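You operate a simulated robot arm through the tools that you are given. There is no shell and no other tool. Be economical: measure what you need, move in short steps, check, and stop when the job is done.

The job below is to be done with a simulated robot arm. You get a single attempt, and the scene is never put back.

TASK
Fetch the green cup and set it on top of the yellow roll on the top of the sauce table.
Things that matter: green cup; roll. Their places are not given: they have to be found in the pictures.

It is judged by the outcome, as a careful person would: the job done as asked, and still so three seconds after it is handed in. It fails if anything else is knocked over, pushed out of place, dropped, spilled or broken.

THE ROBOT
A 6-joint arm with a two-finger parallel gripper, fixed in place. Base frame: the origin is at the foot of the arm, x ahead of it, y to its left, z up; the work surface is at about z = 0. Units: m, degrees, N and s.
With the tool pointing down near the work surface it reaches from about 0.14 to 0.58 m from the base axis. Its first joint turns from -66.0 to 66.0 degrees. Payload 2.1 kg.
Tool frame: the origin (TCP) lies between the finger pads and is the grasp point; the fingertips stand 0.03 m ahead of it; z points along the fingers, y is the line along which they close. The gripper opens to 0.094 m. The fingers are 0.028 m wide and 0.01 m thick; the gripper's body (0.05 by 0.096 m) begins 0.055 m behind the TCP.
Orientation is that of the tool frame in the base frame, as a unit quaternion [w, x, y, z]. With the fingers straight down and closing along the base's y, the tool's x points along the base's -x, its y along +y and its z along -z.

THE INTERFACE
- The arm moves only by the tool move_arm. Its argument "targets" is a list of rows, each a list of 7 numbers: the shift along the tool's x, y, z in units of 30 mm (1.0 is 30 mm), then the turn, a rotation vector about the tool's x, y, z in units of 6 degrees (1.0 is 6 degrees), then the opening in per cent of the stroke, from 0 (shut) to 100 (fully open). In form: [[tx, ty, tz, rx, ry, rz, grip], ...]. A call has 1 to 20 rows; each row shifts and turns the commanded pose from where the row before left it, along the tool's axes as they then stand. A call with a number of a shift or a turn outside -1 to 1 is refused whole. A row lasts 0.2 s, in which the tool goes at most 0.05 m and 8.6 degrees; a call with a longer step from one row to the next is refused whole, and so is a gripper value outside its range. Where a pose cannot be reached the arm comes as near as it can. A force on the tool above 40 N (or 10 N above the force at the start of the call, whichever is more), or a blocked arm, ends the call early, and 0.2 s more pass. Each finger travels about 0.072 m/s and halts on what it meets, pressing with about 24 N; the grip force reading is that of the motor and also rises with nothing between the fingers. The clock runs only during rows and for 0.2 s after the last one: add rows that do not move to give the fingers time. It gives the time, the measured TCP pose, the force on the tool (base axes), the opening and the grip force at its end, in the units of the frame above (readings bear some noise).
- Cameras (640 x 400 px; columns grow to the right, rows downward): "scene" is fixed at [0.0748, -0.3915, 0.4788]; the picture's right is [0.68, -0.73, 0.00], its down [-0.49, -0.45, -0.75] and it looks along [0.55, 0.51, -0.67] (base axes); focal length 324 px, centre (320, 200). "wrist" rides on the gripper at [-0.037, 0, -0.058] in the tool frame; the picture's right is [0.00, -1.00, 0.00], its down [0.97, 0.00, -0.24] and it looks along [0.24, 0.00, 0.97] (tool axes); focal length 218 px, centre (320, 200).
- grab_frame(camera): a new picture of that camera. The clock stands still meanwhile.
- pixel_to_xyz(camera, pixels): for up to 12 pixels [column, row] of the newest picture of that camera ("zoom" is the newest enlarged one), the place [x, y, z] in the base frame of the surface seen there, good to about 0.002 m, but the place of the scene camera against the robot may be out by one fixed shift of up to 0.018 m in any direction. The clock stands still meanwhile.
- zoom(camera, box): a new picture of the part [left, top, right, bottom] of that camera's present view, enlarged. The clock stands still meanwhile.
- sign_off(): hands the job in; it is judged then, once.

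Go step by step. Measure first, check grasps and placings, and put right what went wrong. The budget is 60 turns and 26 pictures, counting those below and the enlarged ones. Unless the task says otherwise, let go and move clear before handing in, and close with one line.

The tools are called after "Request:" as a command line: name --pt "numbers of a row" for each row, then --argument value for the rest, lists and objects as JSON in quotes. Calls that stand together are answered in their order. move_arm: Moves the arm, as the interface text tells. Its arguments: {"type":"object","properties":{"targets":{"type":"array","items":{"type":"array","items":{"type":"number"}}}},"required":["targets"]} The other tools are called the same way: grab_frame (camera) takes a picture; pixel_to_xyz (camera, pixels) gives the place of the surface under pixels of a picture; zoom (camera, box) takes an enlarged picture of a part of a camera's view; sign_off () hands the job in.

At the start:

```text
clock: 0.0
tcp_pos: [0.3769, -0.0347, 0.2226]
ee_rot: [0.002, 0.0, 1.0, 0.0]
force: [-0.7, 0.7, 0.6]
opening: 0.094
gripper_force: 0.0
```

scene: 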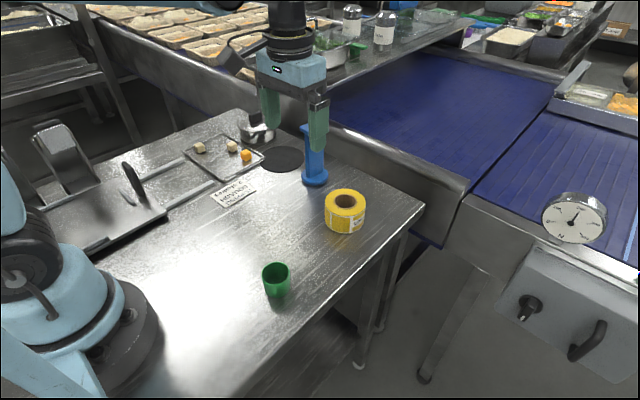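
wrist: 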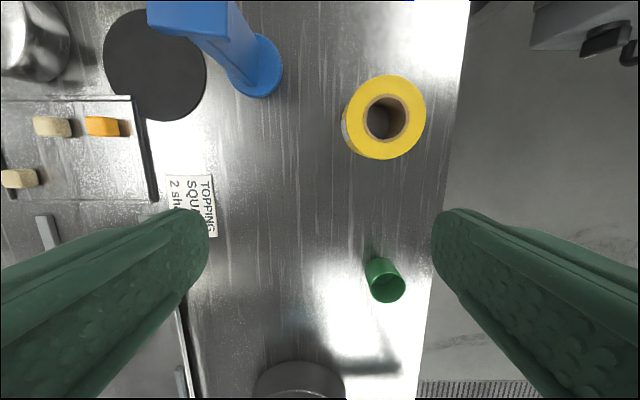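

The wrist view shows the green cup at about (385,280) and the yellow roll at about (385,117). I'll measure both of them in the wrist view and check with the scene camera.

Request:
pixel_to_xyz --camera "wrist" --pixels '[[388, 288], [370, 287], [405, 287], [388, 302], [375, 262], [385, 80], [385, 152], [350, 117], [420, 110], [385, 118], [330, 260], [410, 330]]'

Request:
zoom --camera "wrist" --box '[320, 60, 450, 320]'

Request:
zoom --camera "scene" --box '[240, 170, 400, 310]'

```text
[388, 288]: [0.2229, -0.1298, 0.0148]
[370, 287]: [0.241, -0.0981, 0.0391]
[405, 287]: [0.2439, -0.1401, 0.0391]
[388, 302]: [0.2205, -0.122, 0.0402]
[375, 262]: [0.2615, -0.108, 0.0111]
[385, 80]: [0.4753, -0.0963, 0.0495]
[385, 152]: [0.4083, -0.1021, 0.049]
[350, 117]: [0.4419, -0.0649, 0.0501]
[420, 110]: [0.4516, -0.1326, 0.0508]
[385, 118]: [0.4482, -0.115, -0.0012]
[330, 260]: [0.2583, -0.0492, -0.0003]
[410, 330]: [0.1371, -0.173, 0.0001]
```

```text
1.54 times, centred on (385, 190) of wrist
```

zoom: 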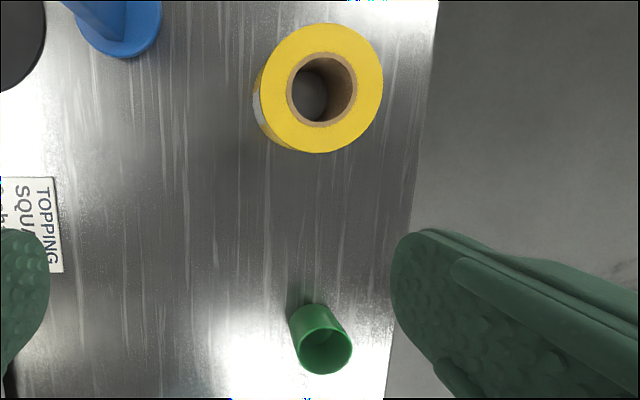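

```text
2.86 times, centred on (320, 240) of scene
```

zoom: 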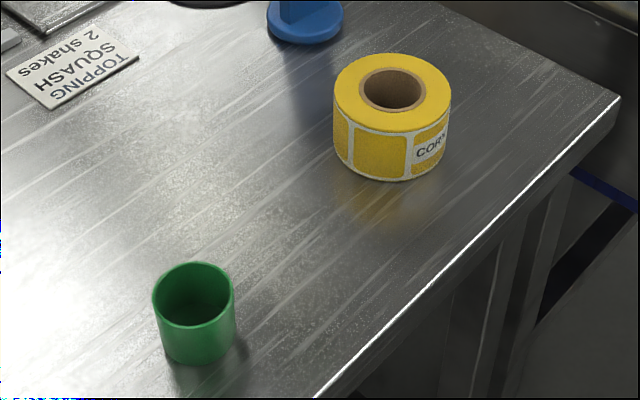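

The cup is about 0.042 m wide and 0.040 m high, centred near (0.241, -0.119), and the roll's top is at z ≈ 0.050, centred near (0.443, -0.099). I'll move above the cup for a closer look.

Request:
move_arm --pt "0.755 -0.468 0.42 0 0 0 100" --pt "0.755 -0.468 0.42 0 0 0 100" --pt "0.755 -0.468 0.42 0 0 0 100" --pt "0.755 -0.468 0.42 0 0 0 100" --pt "0.755 -0.468 0.42 0 0 0 100" --pt "0.755 -0.468 0.42 0 0 0 100" --pt "0 0 0 0 0 0 100"

Request:
grab_frame --camera "wrist"

```text
clock: 1.6
tcp_pos: [0.2432, -0.1177, 0.1457]
ee_rot: [0.002, -0.001, 1.0, 0.001]
force: [0.1, 0.0, 0.2]
opening: 0.0938
gripper_force: 0.1
```

```text
21 pictures are left
```

wrist: 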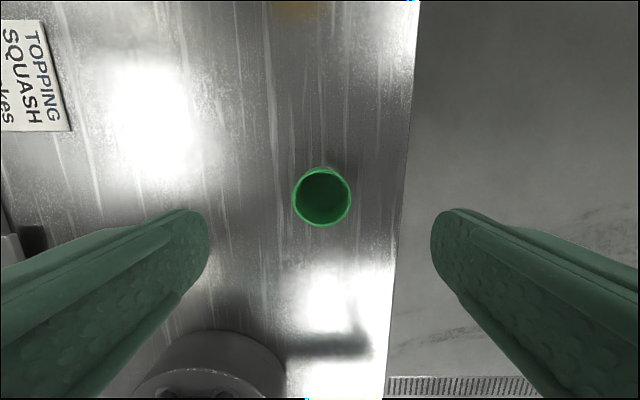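

The cup's rim spans columns 293–350 and rows 168–227, and it looks empty. I'll measure its rim and floor.

Request:
pixel_to_xyz --camera "wrist" --pixels '[[295, 198], [349, 198], [322, 225], [322, 170], [322, 198], [302, 178], [341, 178], [302, 217], [341, 217], [310, 190], [335, 205]]'

Request:
zoom --camera "wrist" --box '[272, 160, 372, 236]'

```text
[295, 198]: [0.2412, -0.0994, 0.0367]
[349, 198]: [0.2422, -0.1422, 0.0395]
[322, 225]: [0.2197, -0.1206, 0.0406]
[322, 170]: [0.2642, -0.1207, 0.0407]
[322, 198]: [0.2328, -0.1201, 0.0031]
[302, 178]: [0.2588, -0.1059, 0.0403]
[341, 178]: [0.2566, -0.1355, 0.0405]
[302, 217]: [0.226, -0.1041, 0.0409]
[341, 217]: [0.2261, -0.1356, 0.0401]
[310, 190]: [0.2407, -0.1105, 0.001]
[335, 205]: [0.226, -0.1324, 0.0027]
```

```text
5.26 times, centred on (322, 198) of wrist
```

zoom: 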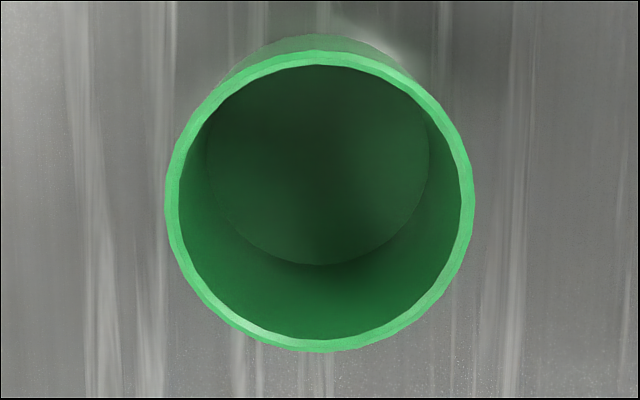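

The cup is empty and upright, with its rim centre at (0.242, -0.1207) and a diameter of about 0.045 m. I'll go straight down around it with the fingers open.

Request:
move_arm --pt "0.05 -0.1 0.7 0 0 0 100" --pt "0 0 0.7 0 0 0 100" --pt "0 0 0.7 0 0 0 100" --pt "0 0 0.7 0 0 0 100" --pt "0 0 0.7 0 0 0 100" --pt "0 0 0 0 0 0 100"

Request:
grab_frame --camera "wrist"

```text
clock: 3.0
tcp_pos: [0.24, -0.1203, 0.0426]
ee_rot: [0.002, 0.0, 1.0, 0.001]
force: [-0.8, -0.1, 0.5]
opening: 0.0939
gripper_force: 0.0
```

```text
19 pictures are left
```

wrist: 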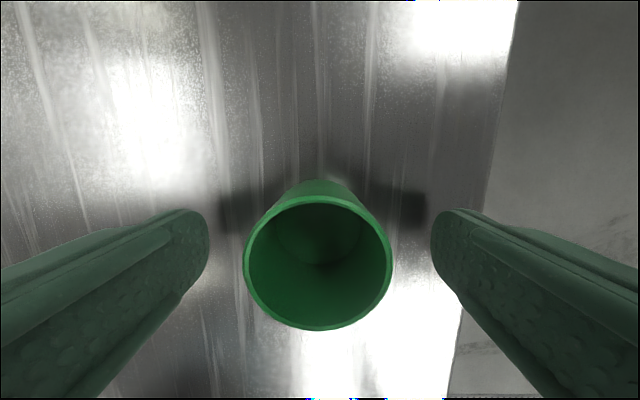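

The cup sits evenly between the fingers at columns 245–392. I'll close on it.

Request:
move_arm --pt "-0.05 0 0.06 0 0 0 100" --pt "0 0 0 0 0 0 30" --pt "0 0 0 0 0 0 30" --pt "0 0 0 0 0 0 30" --pt "0 0 0 0 0 0 30" --pt "0 0 0 0 0 0 30"

```text
clock: 4.4
tcp_pos: [0.2404, -0.1197, 0.0404]
ee_rot: [0.001, 0.0, 1.0, 0.001]
force: [-0.3, -0.7, -0.1]
opening: 0.0445
gripper_force: 23.7
```

The opening is 0.0445 m at 23.7 N, so the cup is held. I'll lift it straight up.

Request:
move_arm --pt "0 0 -0.5 0 0 0 30" --pt "0 0 -0.7 0 0 0 30" --pt "0 0 -0.9 0 0 0 30" --pt "0 0 -0.9 0 0 0 30" --pt "0 0 -0.9 0 0 0 30" --pt "0 0 0 0 0 0 30"

Request:
grab_frame --camera "wrist"

```text
clock: 5.8
tcp_pos: [0.2408, -0.1207, 0.1575]
ee_rot: [0.0, 0.001, 1.0, 0.0]
force: [-0.5, 0.1, 0.4]
opening: 0.028
gripper_force: 0.0
```

```text
18 pictures are left
```

wrist: 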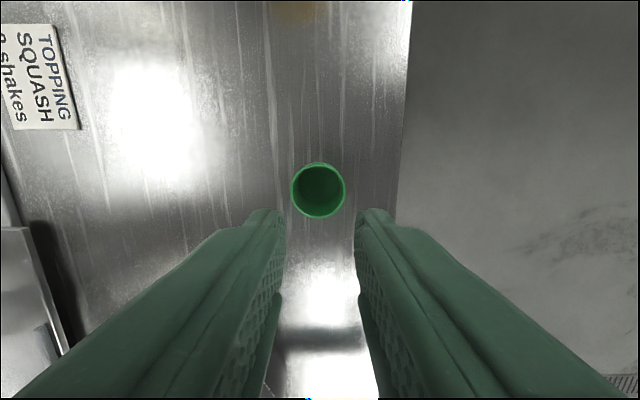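

The grip slipped: the opening went to 0.028 m with no force, and the cup is still standing on the table at (318,190). I'll measure it again and retry with a lower grasp, full closing and a slow lift.

Request:
pixel_to_xyz --camera "wrist" --pixels '[[292, 191], [344, 191], [318, 216], [318, 164], [300, 173], [337, 173], [300, 209], [337, 209]]'

Request:
zoom --camera "scene" --box '[220, 190, 380, 320]'

```text
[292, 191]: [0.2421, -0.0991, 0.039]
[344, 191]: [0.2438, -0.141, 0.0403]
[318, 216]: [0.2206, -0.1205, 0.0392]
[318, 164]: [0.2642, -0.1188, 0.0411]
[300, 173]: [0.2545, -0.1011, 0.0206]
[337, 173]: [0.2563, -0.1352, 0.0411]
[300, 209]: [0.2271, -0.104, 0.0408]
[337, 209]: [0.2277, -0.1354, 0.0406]
```

```text
3.08 times, centred on (300, 255) of scene
```

zoom: 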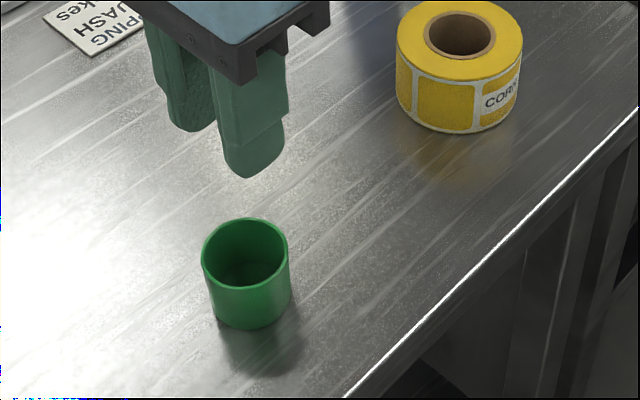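

The cup is unchanged at (0.2425, -0.120). I'll open, descend to TCP z ≈ 0.034, and then close fully.

Request:
move_arm --pt "-0.06 0 0 0 0 0 100" --pt "0 0 0 0 0 0 100" --pt "0 0 0 0 0 0 100" --pt "0 0 0.8 0 0 0 100" --pt "0 0 0.8 0 0 0 100" --pt "0 0 0.8 0 0 0 100" --pt "0 0 0.8 0 0 0 100" --pt "0 0 0.6 0 0 0 100" --pt "0 0 0.28 0 0 0 100" --pt "0 0 0 0 0 0 100"

Request:
move_arm --pt "0 0 0 0 0 0 0" --pt "0 0 0 0 0 0 0" --pt "0 0 0 0 0 0 0" --pt "0 0 0 0 0 0 0" --pt "0 0 0 0 0 0 0" --pt "0 0 0 0 0 0 0"

Request:
move_arm --pt "0 0 -0.1 0 0 0 0" --pt "0 0 -0.1 0 0 0 0" --pt "0 0 -0.1 0 0 0 0" --pt "0 0 -0.1 0 0 0 0" --pt "0 0 -0.1 0 0 0 0"

Request:
grab_frame --camera "wrist"

```text
clock: 8.0
tcp_pos: [0.2438, -0.1211, 0.0341]
ee_rot: [0.001, 0.0, 1.0, 0.0]
force: [-0.8, -0.3, 0.7]
opening: 0.094
gripper_force: 0.0
```

```text
clock: 9.4
tcp_pos: [0.2432, -0.1203, 0.035]
ee_rot: [0.001, -0.001, 1.0, 0.001]
force: [0.2, 0.0, -0.5]
opening: 0.0453
gripper_force: 23.7
```

```text
clock: 10.6
tcp_pos: [0.2432, -0.1223, 0.0499]
ee_rot: [0.0, 0.0, 1.0, 0.002]
force: [0.3, -0.2, -0.3]
opening: 0.0453
gripper_force: 23.8
```

```text
16 pictures are left
```

wrist: 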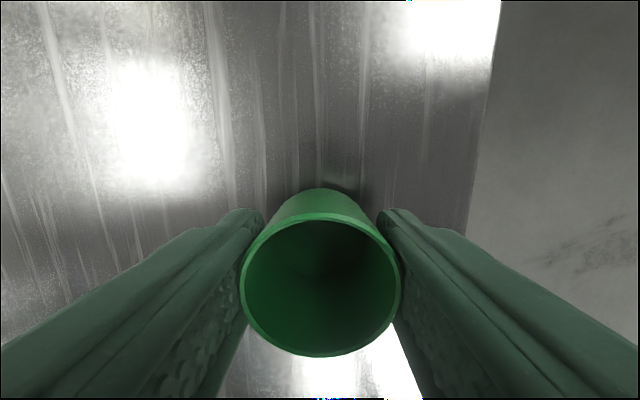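

The rim now spans columns 242–400 and looks larger, even though the tool is higher, so the cup seems to have come up. I'll check the rim height.

Request:
pixel_to_xyz --camera "wrist" --pixels '[[320, 355], [321, 217], [268, 338], [375, 338]]'

Request:
move_arm --pt "0 0 -0.1 0 0 0 0" --pt "0 0 -0.15 0 0 0 0" --pt "0 0 -0.2 0 0 0 0" --pt "0 0 -0.2 0 0 0 0" --pt "0 0 -0.2 0 0 0 0" --pt "0 0 -0.1 0 0 0 0" --pt "0 0 0 0 0 0 0"

Request:
grab_frame --camera "wrist"

```text
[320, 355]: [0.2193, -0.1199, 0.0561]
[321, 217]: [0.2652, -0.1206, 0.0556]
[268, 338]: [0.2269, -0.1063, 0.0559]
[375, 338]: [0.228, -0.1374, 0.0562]
```

```text
clock: 12.2
tcp_pos: [0.2437, -0.1221, 0.0789]
ee_rot: [0.001, 0.0, 1.0, 0.001]
force: [0.9, 0.7, 0.1]
opening: 0.0453
gripper_force: 24.1
```

```text
15 pictures are left
```

wrist: 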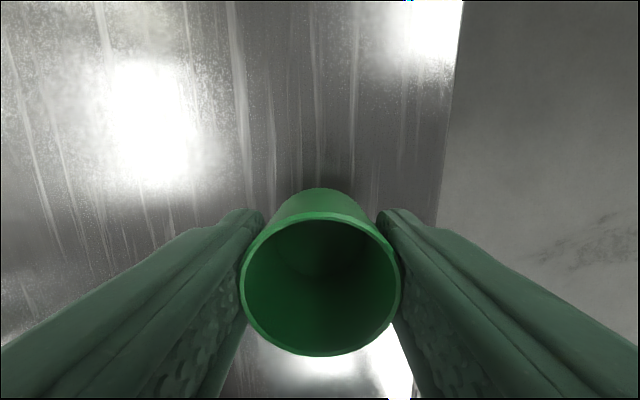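

The cup is moving with the tool, with its rim 6 mm above the TCP and its bottom about 35 mm below. I'll raise it gently and move partway towards the roll so I can measure the roll closely.

Request:
move_arm --pt "0 0 -0.15 0 0 0 0" --pt "0 0 -0.3 0 0 0 0" --pt "0 0 -0.3 0 0 0 0" --pt "0 0 -0.3 0 0 0 0" --pt "0 0 -0.3 0 0 0 0" --pt "0 0 -0.3 0 0 0 0" --pt "-0.15 0 -0.15 0 0 0 0" --pt "-0.3 0.05 0 0 0 0 0" --pt "-0.4 0.07 0 0 0 0 0" --pt "-0.4 0.07 0 0 0 0 0" --pt "-0.4 0.07 0 0 0 0 0" --pt "-0.4 0.07 0 0 0 0 0" --pt "-0.4 0.07 0 0 0 0 0" --pt "-0.4 0.07 0 0 0 0 0" --pt "-0.3 0.07 0 0 0 0 0" --pt "-0.15 0 0 0 0 0 0" --pt "0 0 0 0 0 0 0"

Request:
grab_frame --camera "wrist"

```text
clock: 15.8
tcp_pos: [0.3406, -0.1052, 0.1321]
ee_rot: [0.001, 0.0, 1.0, 0.001]
force: [-0.4, 0.2, 0.7]
opening: 0.0446
gripper_force: 23.7
```

```text
14 pictures are left
```

wrist: 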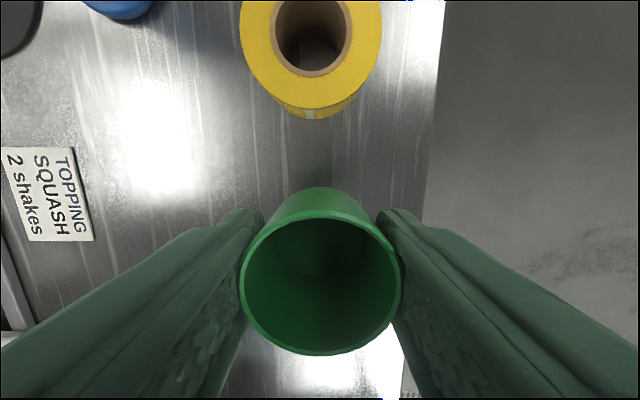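

The cup is still held in the same place, with its rim at rows 212–355. The roll is clear at the top of the picture, so I'll measure its edges, its hole and the cup rim.

Request:
pixel_to_xyz --camera "wrist" --pixels '[[242, 30], [380, 30], [310, 106], [265, 86], [360, 82], [311, 75], [276, 35], [350, 35], [285, 5], [320, 355], [321, 213], [260, 5]]'

```text
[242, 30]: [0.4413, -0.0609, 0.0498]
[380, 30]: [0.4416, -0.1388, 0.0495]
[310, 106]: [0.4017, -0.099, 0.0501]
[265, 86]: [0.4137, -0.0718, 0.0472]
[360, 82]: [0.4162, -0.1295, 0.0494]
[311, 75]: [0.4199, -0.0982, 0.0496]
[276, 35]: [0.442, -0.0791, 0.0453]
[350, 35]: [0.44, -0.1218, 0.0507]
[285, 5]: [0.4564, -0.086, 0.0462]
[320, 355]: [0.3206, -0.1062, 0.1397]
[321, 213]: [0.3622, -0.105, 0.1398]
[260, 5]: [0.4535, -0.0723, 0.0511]
```

The roll's centre is (0.441, -0.100), its radius 0.039 m and its top z ≈ 0.050, and its hole is only slightly narrower than the cup's base. I'll aim about 9 mm towards the robot from centre so the cup rests firmly on the ring, stopping about 8 mm above it first.

Request:
move_arm --pt "-0.15 0.02 0 0 0 0 0" --pt "-0.3 0.02 0 0 0 0 0" --pt "-0.4 0.03 0 0 0 0 0" --pt "-0.4 0.03 0 0 0 0 0" --pt "-0.4 0.03 0 0 0 0 0" --pt "-0.4 0.03 0 0 0 0 0" --pt "-0.4 0.02 0 0 0 0 0" --pt "-0.3 0.02 0 0 0 0 0" --pt "-0.2 0 0 0 0 0 0" --pt "-0.06 0 0.1 0 0 0 0" --pt "0 0 0.3 0 0 0 0" --pt "0 0 0.3 0 0 0 0" --pt "0 0 0.3 0 0 0 0" --pt "0 0 0.2 0 0 0 0" --pt "0 0 0.1 0 0 0 0" --pt "0 0 0 0 0 0 0"

Request:
grab_frame --camera "wrist"

Request:
zoom --camera "scene" --box '[270, 130, 430, 250]'

```text
clock: 19.2
tcp_pos: [0.4322, -0.0985, 0.0929]
ee_rot: [0.001, -0.001, 1.0, 0.001]
force: [-0.2, 0.3, -0.6]
opening: 0.0446
gripper_force: 24.0
```

```text
13 pictures are left
```

wrist: 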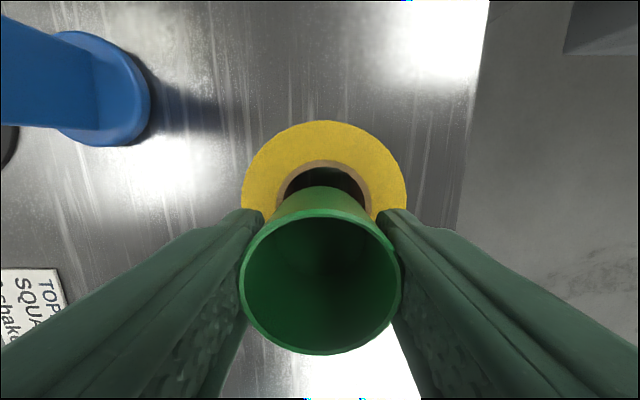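

```text
3.33 times, centred on (350, 190) of scene
```

zoom: 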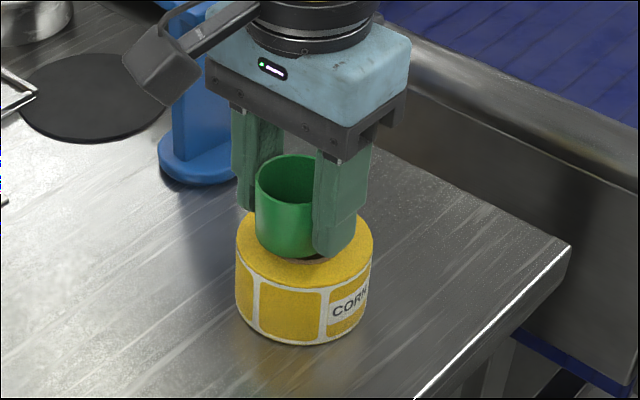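

The cup hovers over the near part of the ring, clear of the blue stand. I'll lower it slowly and watch the force.

Request:
move_arm --pt "0 0 0.06 0 0 0 0" --pt "0 0 0.05 0 0 0 0" --pt "0 0 0.04 0 0 0 0" --pt "0 0 0.03 0 0 0 0" --pt "0 0 0 0 0 0 0"

Request:
zoom --camera "scene" --box '[310, 170, 390, 230]'

```text
clock: 20.4
tcp_pos: [0.4333, -0.0982, 0.0867]
ee_rot: [0.001, 0.0, 1.0, 0.0]
force: [0.2, 0.1, 0.0]
opening: 0.0445
gripper_force: 23.8
```

```text
6.67 times, centred on (350, 200) of scene
```

zoom: 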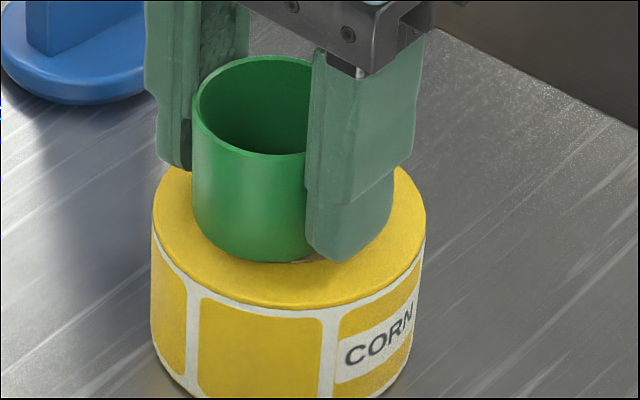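

There's no contact force yet, and x reads 0.433. I'll shift 3 mm back towards the base and then keep lowering in sub-millimetre steps.

Request:
move_arm --pt "0.1 0 0 0 0 0 0" --pt "0 0 0.03 0 0 0 0" --pt "0 0 0.03 0 0 0 0" --pt "0 0 0 0 0 0 0"

Request:
move_arm --pt "0 0 0.025 0 0 0 0" --pt "0 0 0 0 0 0 0"

Request:
grab_frame --camera "wrist"

```text
clock: 21.4
tcp_pos: [0.4285, -0.0989, 0.0862]
ee_rot: [0.001, 0.0, 1.0, 0.001]
force: [0.3, 0.5, -0.8]
opening: 0.0447
gripper_force: 24.2
```

```text
clock: 22.0
tcp_pos: [0.4296, -0.0999, 0.0833]
ee_rot: [0.001, -0.001, 1.0, 0.001]
force: [-0.5, 0.2, -0.2]
opening: 0.0446
gripper_force: 23.3
```

```text
10 pictures are left
```

wrist: 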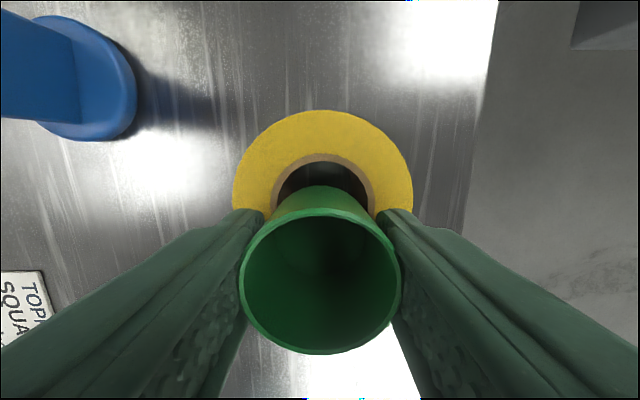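

There's still no load on the tool, so I'll continue down a little at a time.

Request:
move_arm --pt "0 0 0.025 0 0 0 0" --pt "0 0 0 0 0 0 0"

Request:
move_arm --pt "0 0 0.025 0 0 0 0" --pt "0 0 0 0 0 0 0"

Request:
pixel_to_xyz --camera "wrist" --pixels '[[320, 353], [321, 211], [265, 336], [378, 336], [322, 125], [250, 180], [400, 180], [320, 200]]'

```text
clock: 22.6
tcp_pos: [0.4295, -0.0991, 0.0839]
ee_rot: [0.0, 0.0, 1.0, 0.0]
force: [-0.4, -0.4, 13.0]
opening: 0.0445
gripper_force: 23.8
```

```text
clock: 23.2
tcp_pos: [0.4296, -0.1009, 0.083]
ee_rot: [0.001, -0.001, 1.0, 0.001]
force: [-2.9, -0.2, 19.0]
opening: 0.0444
gripper_force: 24.1
```

```text
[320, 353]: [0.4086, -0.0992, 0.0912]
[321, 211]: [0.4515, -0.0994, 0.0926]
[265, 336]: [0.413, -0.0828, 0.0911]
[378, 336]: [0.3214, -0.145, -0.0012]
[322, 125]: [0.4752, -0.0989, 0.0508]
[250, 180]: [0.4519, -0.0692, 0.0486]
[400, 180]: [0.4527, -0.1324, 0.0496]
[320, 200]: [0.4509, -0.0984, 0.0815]
```

The force rose to 13 N and then 19 N, and the rim is at about 0.091, so the cup is seated on the roll. I'll back off 1 mm, open slowly and let it settle.

Request:
move_arm --pt "0 0 -0.035 0 0 0 0" --pt "0 0 0 0 0 0 50" --pt "0 0 0 0 0 0 56" --pt "0 0 0 0 0 0 64" --pt "0 0 0 0 0 0 74" --pt "0 0 0 0 0 0 74"

Request:
zoom --camera "scene" --box '[300, 160, 396, 240]'

```text
clock: 24.6
tcp_pos: [0.428, -0.0986, 0.0844]
ee_rot: [0.001, 0.0, 1.0, 0.001]
force: [-0.3, 0.6, -0.3]
opening: 0.0698
gripper_force: 0.1
```

```text
5.00 times, centred on (348, 200) of scene
```

zoom: 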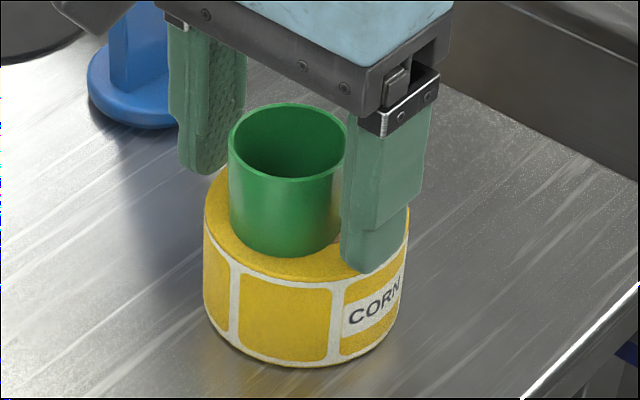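

The fingers are clear and the cup stands upright on the roll. I'll retreat straight up and check.

Request:
move_arm --pt "0 0 -0.3 0 0 0 74" --pt "0 0 -0.6 0 0 0 74" --pt "0 0 -0.8 0 0 0 74" --pt "0 0 -0.8 0 0 0 74" --pt "0 0 -0.8 0 0 0 74" --pt "0 0 -0.8 0 0 0 74" --pt "0 0 0 0 0 0 74" --pt "0 0 0 0 0 0 74"

Request:
grab_frame --camera "wrist"

Request:
grab_frame --camera "scene"

```text
clock: 26.4
tcp_pos: [0.4293, -0.0992, 0.2068]
ee_rot: [0.001, 0.0, 1.0, 0.001]
force: [-0.5, -0.1, -0.3]
opening: 0.0696
gripper_force: 0.1
```

```text
8 pictures are left
```

wrist: 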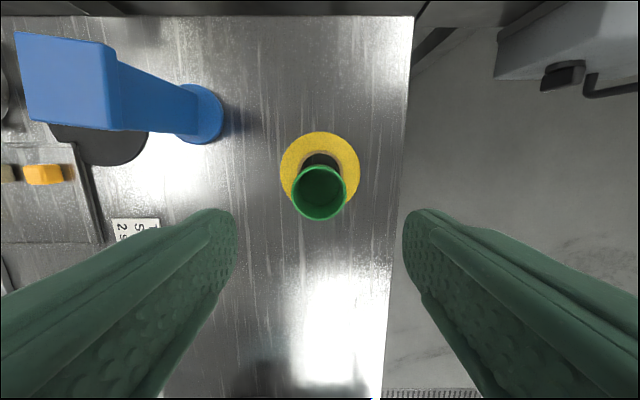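

```text
7 pictures are left
```

scene: 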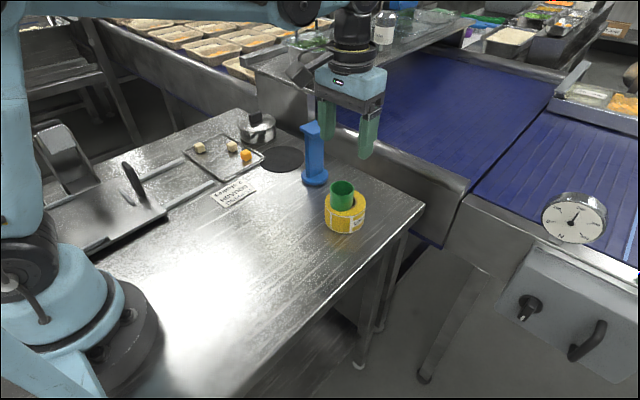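

The cup stands on the roll at wrist pixel (320,192), and nothing else has moved. I'll check that the rim is level.

Request:
pixel_to_xyz --camera "wrist" --pixels '[[319, 219], [294, 193], [345, 193], [301, 212], [338, 212], [320, 134], [282, 165], [358, 165]]'

```text
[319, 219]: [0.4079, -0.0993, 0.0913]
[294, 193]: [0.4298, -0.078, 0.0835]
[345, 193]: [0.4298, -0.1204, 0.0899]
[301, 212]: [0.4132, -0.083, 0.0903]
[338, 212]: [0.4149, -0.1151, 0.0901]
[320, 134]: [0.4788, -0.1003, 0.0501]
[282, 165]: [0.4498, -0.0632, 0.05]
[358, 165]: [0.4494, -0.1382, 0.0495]
```

The rim is level at about 0.0905, the roll hasn't moved, and the gripper is clear. I'm handing the job in.

Request:
sign_off

```text
The job is handed in.
```

The green cup is standing upright on top of the yellow roll, about 1 cm off the roll's centre so that it rests on the ring and not over the hole. The first grasp slipped but left the cup standing, and nothing else was moved.
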